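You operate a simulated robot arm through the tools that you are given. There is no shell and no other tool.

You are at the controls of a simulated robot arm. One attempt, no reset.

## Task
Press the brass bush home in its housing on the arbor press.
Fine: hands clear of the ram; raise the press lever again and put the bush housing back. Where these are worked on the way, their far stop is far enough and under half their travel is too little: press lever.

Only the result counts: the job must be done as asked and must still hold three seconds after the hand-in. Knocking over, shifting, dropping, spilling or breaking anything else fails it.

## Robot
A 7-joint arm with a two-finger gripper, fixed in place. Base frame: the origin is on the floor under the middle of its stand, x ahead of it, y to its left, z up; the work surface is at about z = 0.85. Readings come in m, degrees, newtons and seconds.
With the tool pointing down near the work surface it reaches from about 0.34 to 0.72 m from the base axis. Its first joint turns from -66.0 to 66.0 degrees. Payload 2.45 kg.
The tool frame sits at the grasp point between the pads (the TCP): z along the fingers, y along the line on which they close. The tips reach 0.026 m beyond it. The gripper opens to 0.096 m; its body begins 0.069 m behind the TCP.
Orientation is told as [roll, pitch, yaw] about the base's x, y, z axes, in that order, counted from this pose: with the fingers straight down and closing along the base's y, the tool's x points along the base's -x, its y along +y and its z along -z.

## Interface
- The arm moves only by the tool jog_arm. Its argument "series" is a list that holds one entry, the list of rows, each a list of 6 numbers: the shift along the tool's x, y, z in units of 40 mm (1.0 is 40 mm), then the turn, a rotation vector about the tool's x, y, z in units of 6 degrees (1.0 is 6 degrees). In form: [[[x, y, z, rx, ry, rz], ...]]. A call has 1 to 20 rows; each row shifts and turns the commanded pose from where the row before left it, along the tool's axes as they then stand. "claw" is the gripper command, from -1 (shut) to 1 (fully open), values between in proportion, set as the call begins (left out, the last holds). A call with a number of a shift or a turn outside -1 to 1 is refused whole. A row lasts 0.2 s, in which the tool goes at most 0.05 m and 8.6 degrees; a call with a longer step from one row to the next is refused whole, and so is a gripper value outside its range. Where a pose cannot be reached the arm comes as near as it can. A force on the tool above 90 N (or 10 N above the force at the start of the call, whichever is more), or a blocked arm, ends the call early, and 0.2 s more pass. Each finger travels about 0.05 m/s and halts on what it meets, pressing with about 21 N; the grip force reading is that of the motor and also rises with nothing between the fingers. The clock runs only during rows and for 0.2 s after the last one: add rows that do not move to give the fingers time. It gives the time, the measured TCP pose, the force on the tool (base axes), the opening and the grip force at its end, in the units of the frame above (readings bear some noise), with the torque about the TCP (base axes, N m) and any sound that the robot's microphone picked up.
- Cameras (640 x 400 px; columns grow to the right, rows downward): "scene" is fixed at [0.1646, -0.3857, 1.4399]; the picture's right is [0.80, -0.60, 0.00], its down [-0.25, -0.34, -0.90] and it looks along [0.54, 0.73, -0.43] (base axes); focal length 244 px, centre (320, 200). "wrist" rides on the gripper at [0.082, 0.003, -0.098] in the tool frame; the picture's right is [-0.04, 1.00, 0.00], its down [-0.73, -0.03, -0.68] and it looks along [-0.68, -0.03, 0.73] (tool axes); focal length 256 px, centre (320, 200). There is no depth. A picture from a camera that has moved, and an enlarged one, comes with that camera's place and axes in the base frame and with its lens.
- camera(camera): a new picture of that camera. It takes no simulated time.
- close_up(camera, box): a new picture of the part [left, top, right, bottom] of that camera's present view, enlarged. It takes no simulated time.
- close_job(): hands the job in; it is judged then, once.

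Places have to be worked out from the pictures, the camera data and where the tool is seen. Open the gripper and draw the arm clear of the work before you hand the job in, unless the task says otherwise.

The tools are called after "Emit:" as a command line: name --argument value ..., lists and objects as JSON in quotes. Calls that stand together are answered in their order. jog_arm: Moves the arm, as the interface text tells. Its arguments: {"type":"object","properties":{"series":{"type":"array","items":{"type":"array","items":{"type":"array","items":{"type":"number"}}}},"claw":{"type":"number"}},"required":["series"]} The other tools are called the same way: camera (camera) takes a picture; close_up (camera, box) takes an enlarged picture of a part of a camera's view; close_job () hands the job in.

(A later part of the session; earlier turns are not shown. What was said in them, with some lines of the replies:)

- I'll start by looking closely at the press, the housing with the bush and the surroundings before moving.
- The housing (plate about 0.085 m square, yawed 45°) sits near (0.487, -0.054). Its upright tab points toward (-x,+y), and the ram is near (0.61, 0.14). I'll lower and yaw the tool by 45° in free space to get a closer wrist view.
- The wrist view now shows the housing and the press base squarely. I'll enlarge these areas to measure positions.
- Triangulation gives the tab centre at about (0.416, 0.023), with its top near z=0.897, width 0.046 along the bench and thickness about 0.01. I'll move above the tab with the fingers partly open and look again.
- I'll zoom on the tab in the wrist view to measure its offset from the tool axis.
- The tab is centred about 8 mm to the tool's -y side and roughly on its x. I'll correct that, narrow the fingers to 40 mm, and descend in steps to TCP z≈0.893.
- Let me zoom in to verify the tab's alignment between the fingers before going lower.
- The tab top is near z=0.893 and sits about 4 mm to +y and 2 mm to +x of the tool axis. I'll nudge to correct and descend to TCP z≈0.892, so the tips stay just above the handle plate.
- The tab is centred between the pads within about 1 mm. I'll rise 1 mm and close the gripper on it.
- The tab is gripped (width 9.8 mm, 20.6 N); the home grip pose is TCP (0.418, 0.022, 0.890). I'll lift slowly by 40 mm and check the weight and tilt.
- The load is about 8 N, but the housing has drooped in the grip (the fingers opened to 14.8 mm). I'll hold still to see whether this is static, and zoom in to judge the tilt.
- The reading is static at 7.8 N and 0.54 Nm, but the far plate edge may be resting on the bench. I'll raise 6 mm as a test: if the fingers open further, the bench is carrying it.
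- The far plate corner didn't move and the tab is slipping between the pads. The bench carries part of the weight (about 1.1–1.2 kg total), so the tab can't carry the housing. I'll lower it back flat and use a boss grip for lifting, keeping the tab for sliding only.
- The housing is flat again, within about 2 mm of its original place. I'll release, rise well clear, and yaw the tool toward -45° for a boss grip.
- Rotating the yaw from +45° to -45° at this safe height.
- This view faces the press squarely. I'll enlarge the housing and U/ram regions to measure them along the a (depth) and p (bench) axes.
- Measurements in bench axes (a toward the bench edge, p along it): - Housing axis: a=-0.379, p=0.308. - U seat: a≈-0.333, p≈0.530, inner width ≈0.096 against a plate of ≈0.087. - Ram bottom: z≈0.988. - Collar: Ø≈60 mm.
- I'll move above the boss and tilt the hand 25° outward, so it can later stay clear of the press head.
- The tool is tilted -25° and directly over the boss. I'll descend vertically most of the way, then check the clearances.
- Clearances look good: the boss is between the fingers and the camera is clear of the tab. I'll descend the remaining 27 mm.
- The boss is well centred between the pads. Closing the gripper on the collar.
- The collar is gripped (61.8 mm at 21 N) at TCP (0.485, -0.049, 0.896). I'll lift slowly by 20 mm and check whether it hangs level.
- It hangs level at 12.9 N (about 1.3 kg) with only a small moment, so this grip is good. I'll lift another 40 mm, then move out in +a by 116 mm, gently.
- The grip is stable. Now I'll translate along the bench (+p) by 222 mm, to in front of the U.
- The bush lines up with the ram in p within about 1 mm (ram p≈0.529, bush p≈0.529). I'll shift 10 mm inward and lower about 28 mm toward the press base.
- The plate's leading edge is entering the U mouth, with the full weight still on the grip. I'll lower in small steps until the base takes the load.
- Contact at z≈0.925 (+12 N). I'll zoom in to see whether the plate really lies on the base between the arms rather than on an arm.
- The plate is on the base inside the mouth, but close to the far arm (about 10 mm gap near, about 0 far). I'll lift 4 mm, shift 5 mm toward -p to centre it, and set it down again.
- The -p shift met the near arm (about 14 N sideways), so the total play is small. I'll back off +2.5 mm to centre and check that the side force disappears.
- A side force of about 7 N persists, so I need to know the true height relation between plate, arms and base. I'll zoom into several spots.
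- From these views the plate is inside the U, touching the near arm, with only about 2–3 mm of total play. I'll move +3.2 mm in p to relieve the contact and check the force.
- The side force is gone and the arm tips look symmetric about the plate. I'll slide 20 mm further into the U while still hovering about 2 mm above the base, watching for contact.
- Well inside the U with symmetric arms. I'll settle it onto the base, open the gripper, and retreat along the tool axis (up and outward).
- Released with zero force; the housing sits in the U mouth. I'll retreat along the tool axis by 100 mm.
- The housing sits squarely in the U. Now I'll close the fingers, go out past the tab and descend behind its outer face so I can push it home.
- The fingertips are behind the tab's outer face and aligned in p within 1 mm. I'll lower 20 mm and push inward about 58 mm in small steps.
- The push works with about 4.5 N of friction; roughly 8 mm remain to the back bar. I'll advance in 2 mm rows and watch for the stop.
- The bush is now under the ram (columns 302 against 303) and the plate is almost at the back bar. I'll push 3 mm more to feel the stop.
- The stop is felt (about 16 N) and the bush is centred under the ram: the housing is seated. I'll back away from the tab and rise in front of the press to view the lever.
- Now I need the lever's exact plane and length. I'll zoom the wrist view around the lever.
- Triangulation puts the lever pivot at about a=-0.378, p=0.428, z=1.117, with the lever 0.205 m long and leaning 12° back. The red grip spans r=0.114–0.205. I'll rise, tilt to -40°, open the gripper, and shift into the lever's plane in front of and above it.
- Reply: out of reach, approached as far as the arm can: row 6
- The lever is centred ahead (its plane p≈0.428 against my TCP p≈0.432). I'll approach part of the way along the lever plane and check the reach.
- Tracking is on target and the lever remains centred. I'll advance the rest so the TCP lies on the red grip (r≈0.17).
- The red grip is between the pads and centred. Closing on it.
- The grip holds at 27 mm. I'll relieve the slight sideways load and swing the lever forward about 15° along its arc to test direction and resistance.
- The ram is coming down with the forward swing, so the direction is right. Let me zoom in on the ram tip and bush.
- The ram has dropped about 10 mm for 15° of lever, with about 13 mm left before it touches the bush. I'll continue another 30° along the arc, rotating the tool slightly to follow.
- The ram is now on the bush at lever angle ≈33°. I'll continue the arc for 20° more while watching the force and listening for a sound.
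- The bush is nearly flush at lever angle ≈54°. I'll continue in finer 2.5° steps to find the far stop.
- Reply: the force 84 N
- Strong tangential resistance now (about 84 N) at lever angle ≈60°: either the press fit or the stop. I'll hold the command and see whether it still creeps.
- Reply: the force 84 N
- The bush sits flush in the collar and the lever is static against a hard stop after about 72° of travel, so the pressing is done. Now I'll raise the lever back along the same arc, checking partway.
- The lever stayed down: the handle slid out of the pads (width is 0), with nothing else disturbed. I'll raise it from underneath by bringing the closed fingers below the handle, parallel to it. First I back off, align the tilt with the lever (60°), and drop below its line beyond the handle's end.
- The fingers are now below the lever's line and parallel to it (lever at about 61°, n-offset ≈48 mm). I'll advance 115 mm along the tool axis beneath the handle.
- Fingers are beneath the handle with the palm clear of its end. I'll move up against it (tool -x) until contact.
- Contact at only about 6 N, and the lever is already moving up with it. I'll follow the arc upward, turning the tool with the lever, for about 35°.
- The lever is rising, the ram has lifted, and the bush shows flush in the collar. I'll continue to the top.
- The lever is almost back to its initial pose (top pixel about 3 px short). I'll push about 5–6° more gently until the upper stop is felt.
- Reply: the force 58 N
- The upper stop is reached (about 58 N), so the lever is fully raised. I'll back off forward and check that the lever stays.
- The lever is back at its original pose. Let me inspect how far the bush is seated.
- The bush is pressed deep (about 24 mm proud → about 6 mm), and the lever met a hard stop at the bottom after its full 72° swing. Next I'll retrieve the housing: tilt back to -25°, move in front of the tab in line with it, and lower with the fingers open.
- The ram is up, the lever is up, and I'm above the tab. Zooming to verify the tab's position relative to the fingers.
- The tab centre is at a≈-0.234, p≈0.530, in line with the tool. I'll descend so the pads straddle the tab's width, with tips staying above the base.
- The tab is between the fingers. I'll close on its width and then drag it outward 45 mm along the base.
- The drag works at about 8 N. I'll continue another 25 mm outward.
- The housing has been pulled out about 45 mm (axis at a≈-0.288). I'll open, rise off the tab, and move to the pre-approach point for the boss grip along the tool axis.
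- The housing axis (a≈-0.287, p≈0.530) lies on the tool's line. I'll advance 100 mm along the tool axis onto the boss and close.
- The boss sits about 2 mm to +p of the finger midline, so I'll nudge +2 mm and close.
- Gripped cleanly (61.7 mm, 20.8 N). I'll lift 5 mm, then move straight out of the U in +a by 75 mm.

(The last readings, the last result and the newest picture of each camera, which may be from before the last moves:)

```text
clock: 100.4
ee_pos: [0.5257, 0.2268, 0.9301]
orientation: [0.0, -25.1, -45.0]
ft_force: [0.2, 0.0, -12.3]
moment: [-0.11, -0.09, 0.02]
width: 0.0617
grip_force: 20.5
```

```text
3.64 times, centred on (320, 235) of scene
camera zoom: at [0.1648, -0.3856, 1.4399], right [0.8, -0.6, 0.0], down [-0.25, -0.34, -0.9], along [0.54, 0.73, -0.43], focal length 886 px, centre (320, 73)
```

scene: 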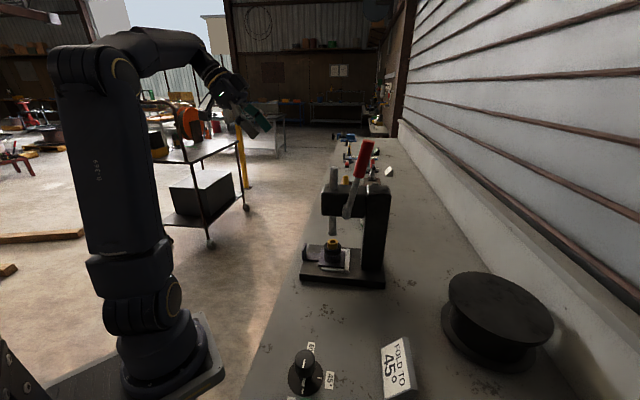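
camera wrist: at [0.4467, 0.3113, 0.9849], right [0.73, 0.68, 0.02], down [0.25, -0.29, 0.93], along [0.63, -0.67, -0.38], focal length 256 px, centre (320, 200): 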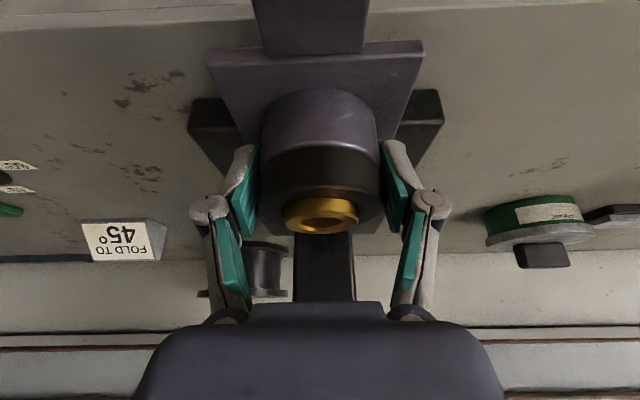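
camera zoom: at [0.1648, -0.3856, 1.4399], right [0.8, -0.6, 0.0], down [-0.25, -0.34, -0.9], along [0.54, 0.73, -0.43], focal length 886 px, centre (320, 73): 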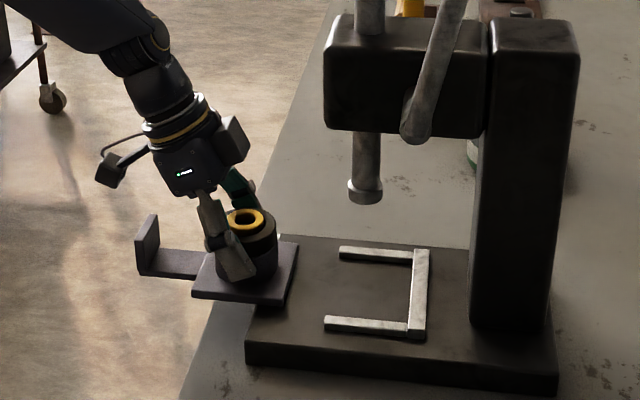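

Clear of the U and hanging level (12.3 N). I'll lift 30 mm and translate -p by 224 mm back toward the home position.

Emit:
jog_arm --series '[[[-0.106, 0, -0.227, 0, 0, 0], [-0.106, 0, -0.227, 0, 0, 0], [-0.106, 0, -0.227, 0, 0, 0], [0, -0.15, 0, 0, 0, 0], [0, -0.3, 0, 0, 0, 0], [0, -0.4, 0, 0, 0, 0], [0, -0.4, 0, 0, 0, 0], [0, -0.4, 0, 0, 0, 0], [0, -0.4, 0, 0, 0, 0], [0, -0.4, 0, 0, 0, 0], [0, -0.4, 0, 0, 0, 0], [0, -0.4, 0, 0, 0, 0], [0, -0.4, 0, 0, 0, 0], [0, -0.4, 0, 0, 0, 0], [0, -0.4, 0, 0, 0, 0], [0, -0.4, 0, 0, 0, 0], [0, -0.4, 0, 0, 0, 0], [0, -0.2, 0, 0, 0, 0], [0, -0.1525, 0, 0, 0, 0], [0, 0, 0, 0, 0, 0]]]'

Emit:
camera --camera "wrist"

Emit:
camera --camera "scene"

```text
clock: 104.6
ee_pos: [0.3694, 0.0673, 0.9605]
orientation: [0.0, -25.0, -45.0]
ft_force: [-0.2, -0.2, -13.0]
moment: [-0.1, -0.1, -0.02]
width: 0.0617
grip_force: 21.4
```

```text
taken
camera wrist: at [0.2889, 0.1517, 1.0151], right [0.73, 0.68, 0.02], down [0.25, -0.29, 0.93], along [0.63, -0.67, -0.38], focal length 256 px, centre (320, 200)
```

wrist: 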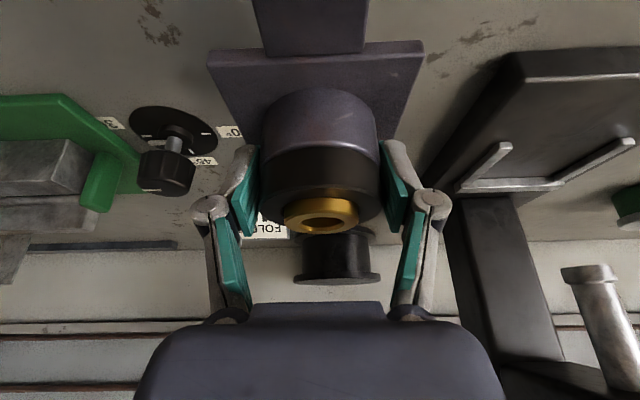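

```text
taken
```

scene: 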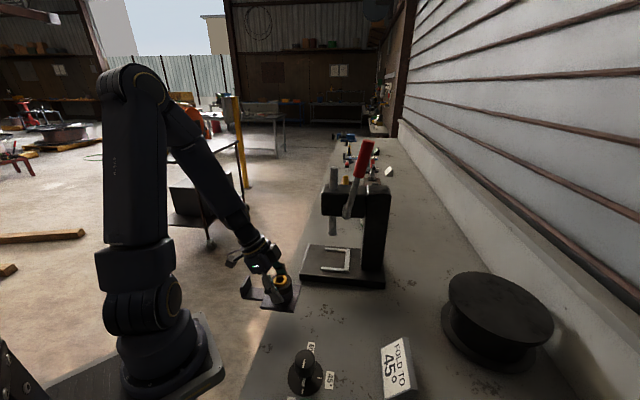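

Good. Now I'll move -a by 165 mm to be over the home spot.

Emit:
jog_arm --series '[[[-0.1495, 0, 0.0697, 0, 0, 0], [-0.299, 0, 0.1394, 0, 0, 0], [-0.3738, 0, 0.1743, 0, 0, 0], [-0.3738, 0, 0.1743, 0, 0, 0], [-0.3738, 0, 0.1743, 0, 0, 0], [-0.3738, 0, 0.1743, 0, 0, 0], [-0.3738, 0, 0.1743, 0, 0, 0], [-0.3738, 0, 0.1743, 0, 0, 0], [-0.3738, 0, 0.1743, 0, 0, 0], [-0.299, 0, 0.1394, 0, 0, 0], [-0.2243, 0, 0.1046, 0, 0, 0], [-0.1495, 0, 0.0697, 0, 0, 0], [0, 0, 0, 0, 0, 0], [0, 0, 0, 0, 0, 0]]]'

Emit:
camera --camera "wrist"

Emit:
close_up --camera "scene" --box '[265, 230, 405, 350]'

```text
clock: 107.6
ee_pos: [0.486, -0.0505, 0.9617]
orientation: [0.1, -25.0, -45.0]
ft_force: [0.0, -0.1, -12.7]
moment: [-0.08, -0.1, 0.01]
width: 0.0614
grip_force: 21.4
```

```text
taken
camera wrist: at [0.4057, 0.0333, 1.0146], right [0.73, 0.68, 0.02], down [0.25, -0.29, 0.93], along [0.63, -0.67, -0.38], focal length 256 px, centre (320, 200)
```

wrist: 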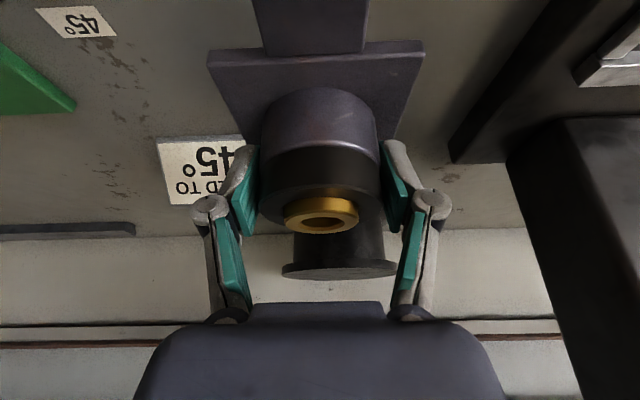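

```text
3.33 times, centred on (335, 290) of scene
camera zoom: at [0.1648, -0.3857, 1.4398], right [0.8, -0.6, 0.0], down [-0.25, -0.34, -0.9], along [0.54, 0.73, -0.43], focal length 812 px, centre (270, -100)
```

zoom: 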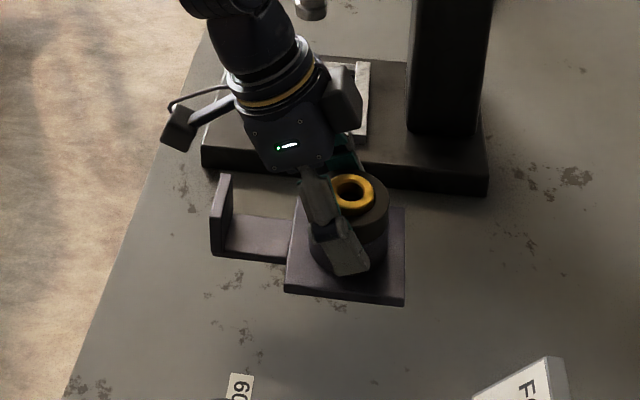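

Over the home spot: (0.486, -0.0505). I'll lower 60 mm, then feel for the bench.

Emit:
jog_arm --series '[[[0.1057, 0, 0.2266, 0, 0, 0], [0.1057, 0, 0.2266, 0, 0, 0], [0.1057, 0, 0.2266, 0, 0, 0], [0.1057, 0, 0.2266, 0, 0, 0], [0.1057, 0, 0.2266, 0, 0, 0], [0.1057, 0, 0.2266, 0, 0, 0], [0, 0, 0, 0, 0, 0], [0, 0, 0, 0, 0, 0]]]'

Emit:
jog_arm --series '[[[0.0211, 0, 0.0453, 0, 0, 0], [0.0211, 0, 0.0453, 0, 0, 0], [0, 0, 0, 0, 0, 0]]]'

Emit:
close_up --camera "scene" --box '[285, 240, 385, 350]'

```text
clock: 109.4
ee_pos: [0.4854, -0.0489, 0.8999]
orientation: [0.1, -25.0, -45.0]
ft_force: [0.3, 0.1, -13.4]
moment: [-0.09, -0.11, 0.0]
width: 0.0615
grip_force: 21.0
```

```text
clock: 110.2
ee_pos: [0.4853, -0.0486, 0.8961]
orientation: [-0.1, -25.0, -45.2]
ft_force: [-2.8, -0.7, -2.2]
moment: [0.49, 0.06, 0.08]
width: 0.062
grip_force: 20.7
```

```text
3.64 times, centred on (335, 295) of scene
camera zoom: at [0.1645, -0.3857, 1.4399], right [0.8, -0.6, 0.0], down [-0.25, -0.34, -0.9], along [0.54, 0.73, -0.43], focal length 886 px, centre (266, -146)
```

zoom: 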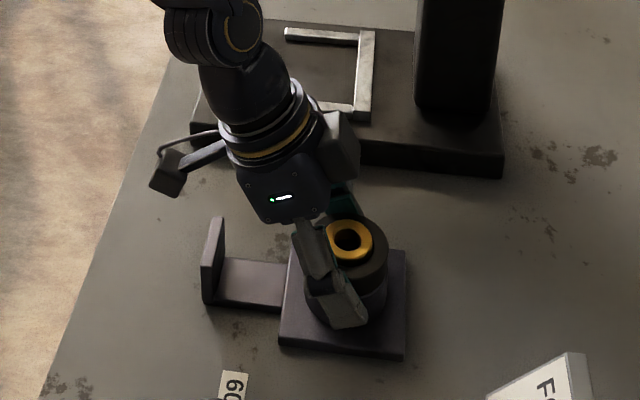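

The bench has taken nearly all the load and the housing matches its original image position within a pixel or two. I'll lower 1 mm more, open, and retreat.

Emit:
jog_arm --series '[[[0.0106, 0, 0.0227, 0, 0, 0], [0, 0, 0, 0, 0, 0]]]'

Emit:
jog_arm --series '[[[0, 0, 0, 0, 0, 0], [0, 0, 0, 0, 0, 0], [0, 0, 0, 0, 0, 0], [0, 0, 0, 0, 0, 0], [0, 0, 0, 0, 0, 0]]]' --claw 1

Emit:
camera --camera "wrist"

```text
clock: 110.8
ee_pos: [0.4855, -0.0499, 0.8963]
orientation: [0.2, -25.1, -45.1]
ft_force: [-3.9, 0.6, 11.9]
moment: [-0.01, 0.05, -0.03]
width: 0.0618
grip_force: 20.9
```

```text
clock: 112.0
ee_pos: [0.485, -0.0498, 0.8949]
orientation: [0.0, -25.0, -45.0]
ft_force: [-0.2, 0.3, 0.2]
moment: [0.01, 0.02, -0.01]
width: 0.0961
grip_force: 0.1
```

```text
taken
camera wrist: at [0.4045, 0.0342, 0.9495], right [0.73, 0.68, 0.02], down [0.25, -0.29, 0.93], along [0.63, -0.67, -0.38], focal length 256 px, centre (320, 200)
```

wrist: 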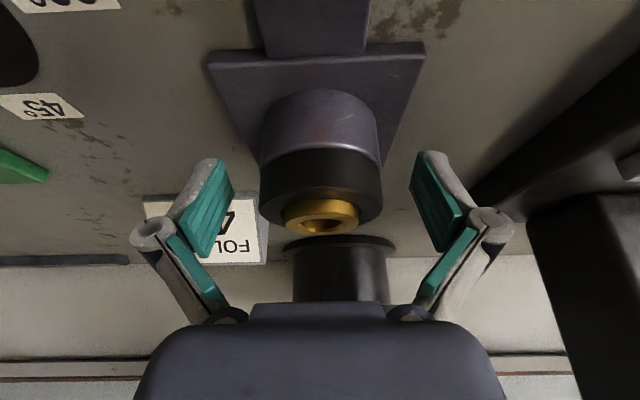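

Released with the force at zero. Before leaving, I'll use this close view to check the bush depth.

Emit:
close_up --camera "wrist" --box '[250, 140, 390, 250]'

```text
3.64 times, centred on (320, 195) of wrist
camera zoom: at [0.4045, 0.0342, 0.9495], right [0.73, 0.68, 0.02], down [0.25, -0.29, 0.93], along [0.63, -0.67, -0.38], focal length 931 px, centre (320, 218)
```

zoom: 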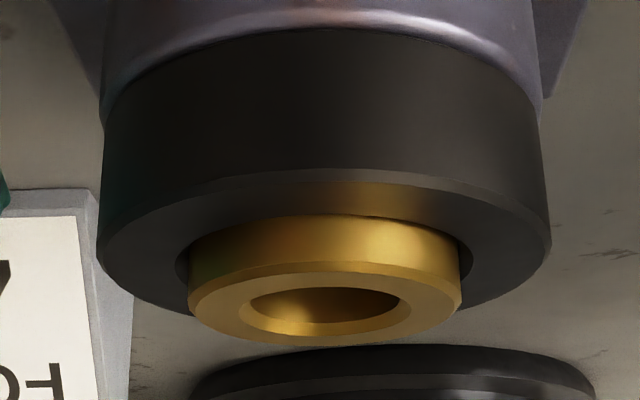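

The bush is seated to its collar depth as pressed to the stop. I'll retreat along the tool axis, well clear of the housing.

Emit:
jog_arm --series '[[[0, 0, -0.3, 0, 0, 0], [0, 0, -0.5, 0, 0, 0], [0, 0, -0.8, 0, 0, 0], [0, 0, -0.9, 0, 0, 0], [-0.37, 0, -0.793, 0, 0, 0], [-0.37, 0, -0.793, 0, 0, 0], [-0.37, 0, -0.793, 0, 0, 0], [-0.37, 0, -0.793, 0, 0, 0], [0, 0, 0, 0, 0, 0]]]'

Emit:
close_up --camera "scene" --box '[260, 260, 420, 400]'

Emit:
camera --camera "scene"

Emit:
camera --camera "wrist"

```text
clock: 114.0
ee_pos: [0.4585, -0.0213, 1.126]
orientation: [0.1, -25.1, -45.0]
ft_force: [-0.3, -0.2, 0.1]
moment: [0.02, 0.0, -0.01]
width: 0.0961
grip_force: 0.0
```

```text
2.86 times, centred on (340, 330) of scene
camera zoom: at [0.1645, -0.3857, 1.4399], right [0.8, -0.6, 0.0], down [-0.25, -0.34, -0.9], along [0.54, 0.73, -0.43], focal length 696 px, centre (263, -171)
```

zoom: 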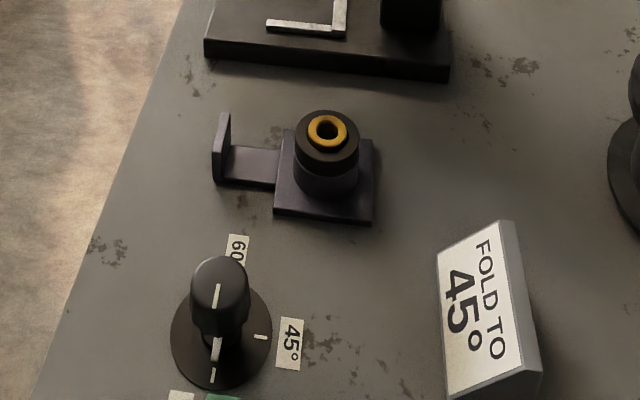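

```text
taken
```

scene: 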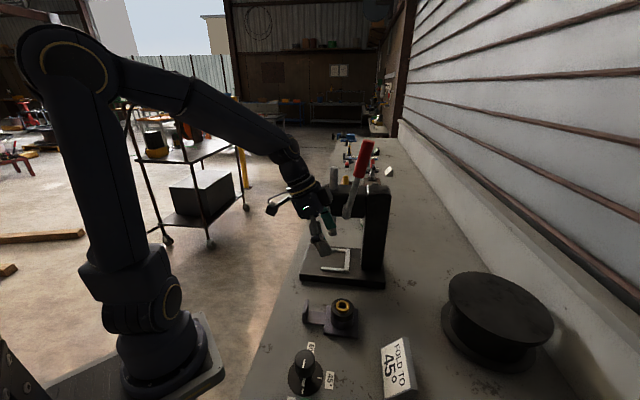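

```text
taken
camera wrist: at [0.3775, 0.0624, 1.1806], right [0.73, 0.68, 0.02], down [0.25, -0.29, 0.93], along [0.63, -0.67, -0.38], focal length 256 px, centre (320, 200)
```

wrist: 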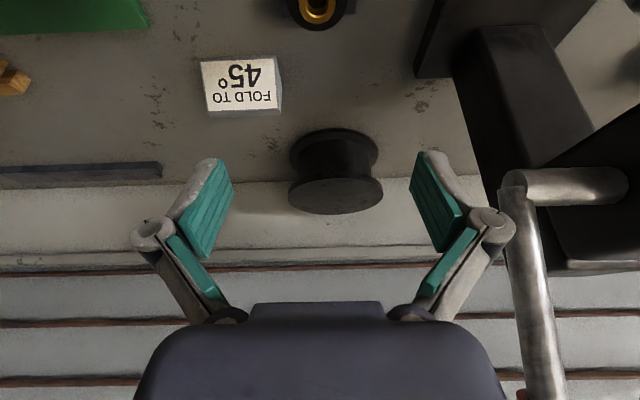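

The housing sits where it started (matching within about 2 px in the same crop), and the bush top has dropped about 20 mm. A final zoom on the bush and the press before withdrawing.

Emit:
close_up --camera "scene" --box '[320, 285, 365, 335]'

Emit:
close_up --camera "scene" --box '[260, 130, 420, 290]'

```text
8.00 times, centred on (342, 310) of scene
camera zoom: at [0.1645, -0.3857, 1.4399], right [0.8, -0.6, 0.0], down [-0.25, -0.34, -0.9], along [0.54, 0.73, -0.43], focal length 1950 px, centre (140, -680)
```

zoom: 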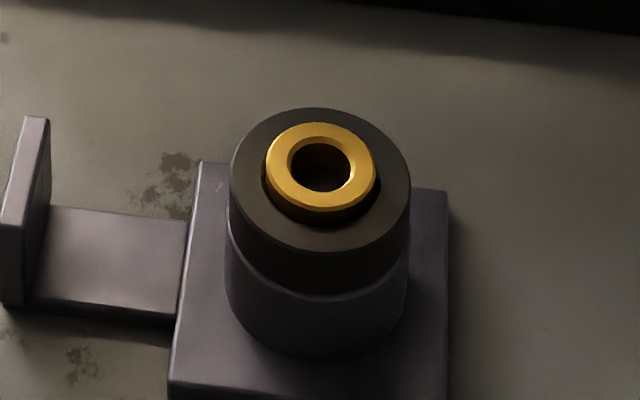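

```text
2.50 times, centred on (340, 210) of scene
camera zoom: at [0.1645, -0.3857, 1.4399], right [0.8, -0.6, 0.0], down [-0.25, -0.34, -0.9], along [0.54, 0.73, -0.43], focal length 609 px, centre (270, 175)
```

zoom: 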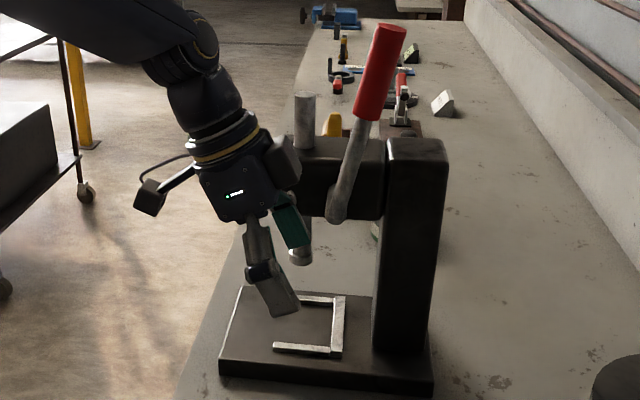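

The lever and ram are back up, the press is empty, and the housing is at home with the bush pressed in. I'll withdraw the open gripper up and away from the work.

Emit:
jog_arm --series '[[[0, -0.6, -0.3, 0, 0, 0], [0, -0.6, -0.5, 0, 0, 0], [-0.2, -0.6, -0.5, 0, 0.8, 0], [-0.2, -0.4, -0.6, 0, 0.8, 0], [-0.2, 0, -0.7, 0, 0.8, 0], [-0.1, 0, -0.8, 0, 0.8, 0], [0, 0, -0.8, 0, 0.8, 0], [0, 0, -0.5, 0, 0, 0], [0, 0, 0, 0, 0, 0], [0, 0, 0, 0, 0, 0]]]'

Emit:
camera --camera "scene"

Emit:
camera --camera "wrist"

```text
clock: 116.2
ee_pos: [0.378, -0.0682, 1.3169]
orientation: [0.0, -1.0, -44.9]
ft_force: [-0.5, -0.1, -0.2]
moment: [-0.04, 0.03, -0.01]
width: 0.0963
grip_force: 0.0
```

```text
taken
```

scene: 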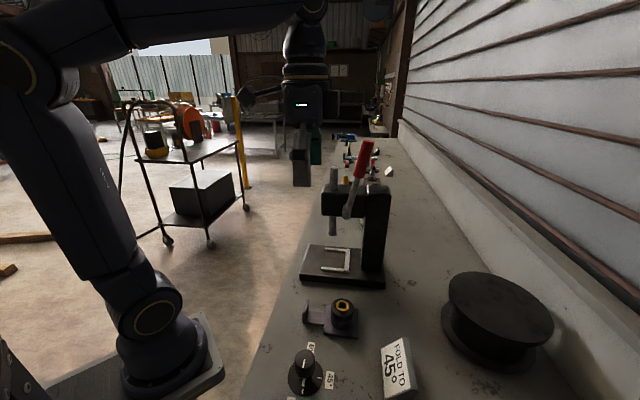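

```text
taken
camera wrist: at [0.321, -0.0069, 1.413], right [0.74, 0.68, 0.0], down [0.49, -0.53, 0.69], along [0.47, -0.51, -0.72], focal length 256 px, centre (320, 200)
```

wrist: 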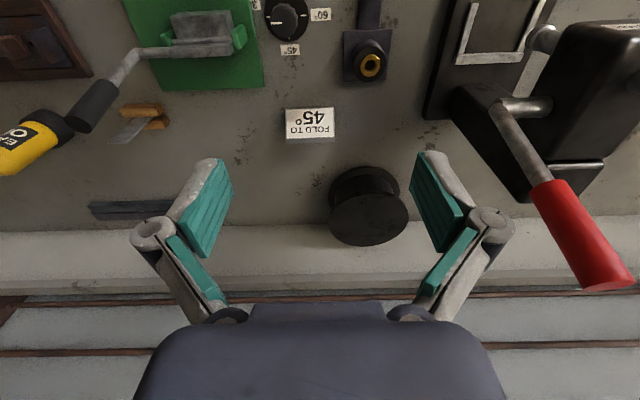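

The arm is clear with the gripper open, the lever is raised, and the housing is back at its spot with the bush pressed in. Nothing else has shifted in the pictures. Handing the job in.

Emit:
close_job

```text
The job is handed in.
```

I pressed the bush into its housing, raised the lever again and put the housing back. I then handed the job in; it has been accepted for judging, but I have no result yet.

- **Pressing:** I swung the lever through about 72° to a hard stop, where it held still at about 84 N. The bush went down by roughly 20 mm and still stands about 5 mm above the collar. I took the hard stop as fully home, but no reading or sound confirmed that depth separately.
- **Lever:** It is back up against its top stop and matches its starting picture. The gripper slipped off the handle the first time I tried to raise it, so I pushed it up from underneath instead.
- **Housing:** It is back on the bench within a few millimetres of where it started. My first lift, by its tab, failed because the housing weighs about 1.3 kg. I set it down about 2 mm off, then lifted it by the boss.
- **Rest of the bench:** Nothing else has visibly moved. The arm is clear and the gripper is open.
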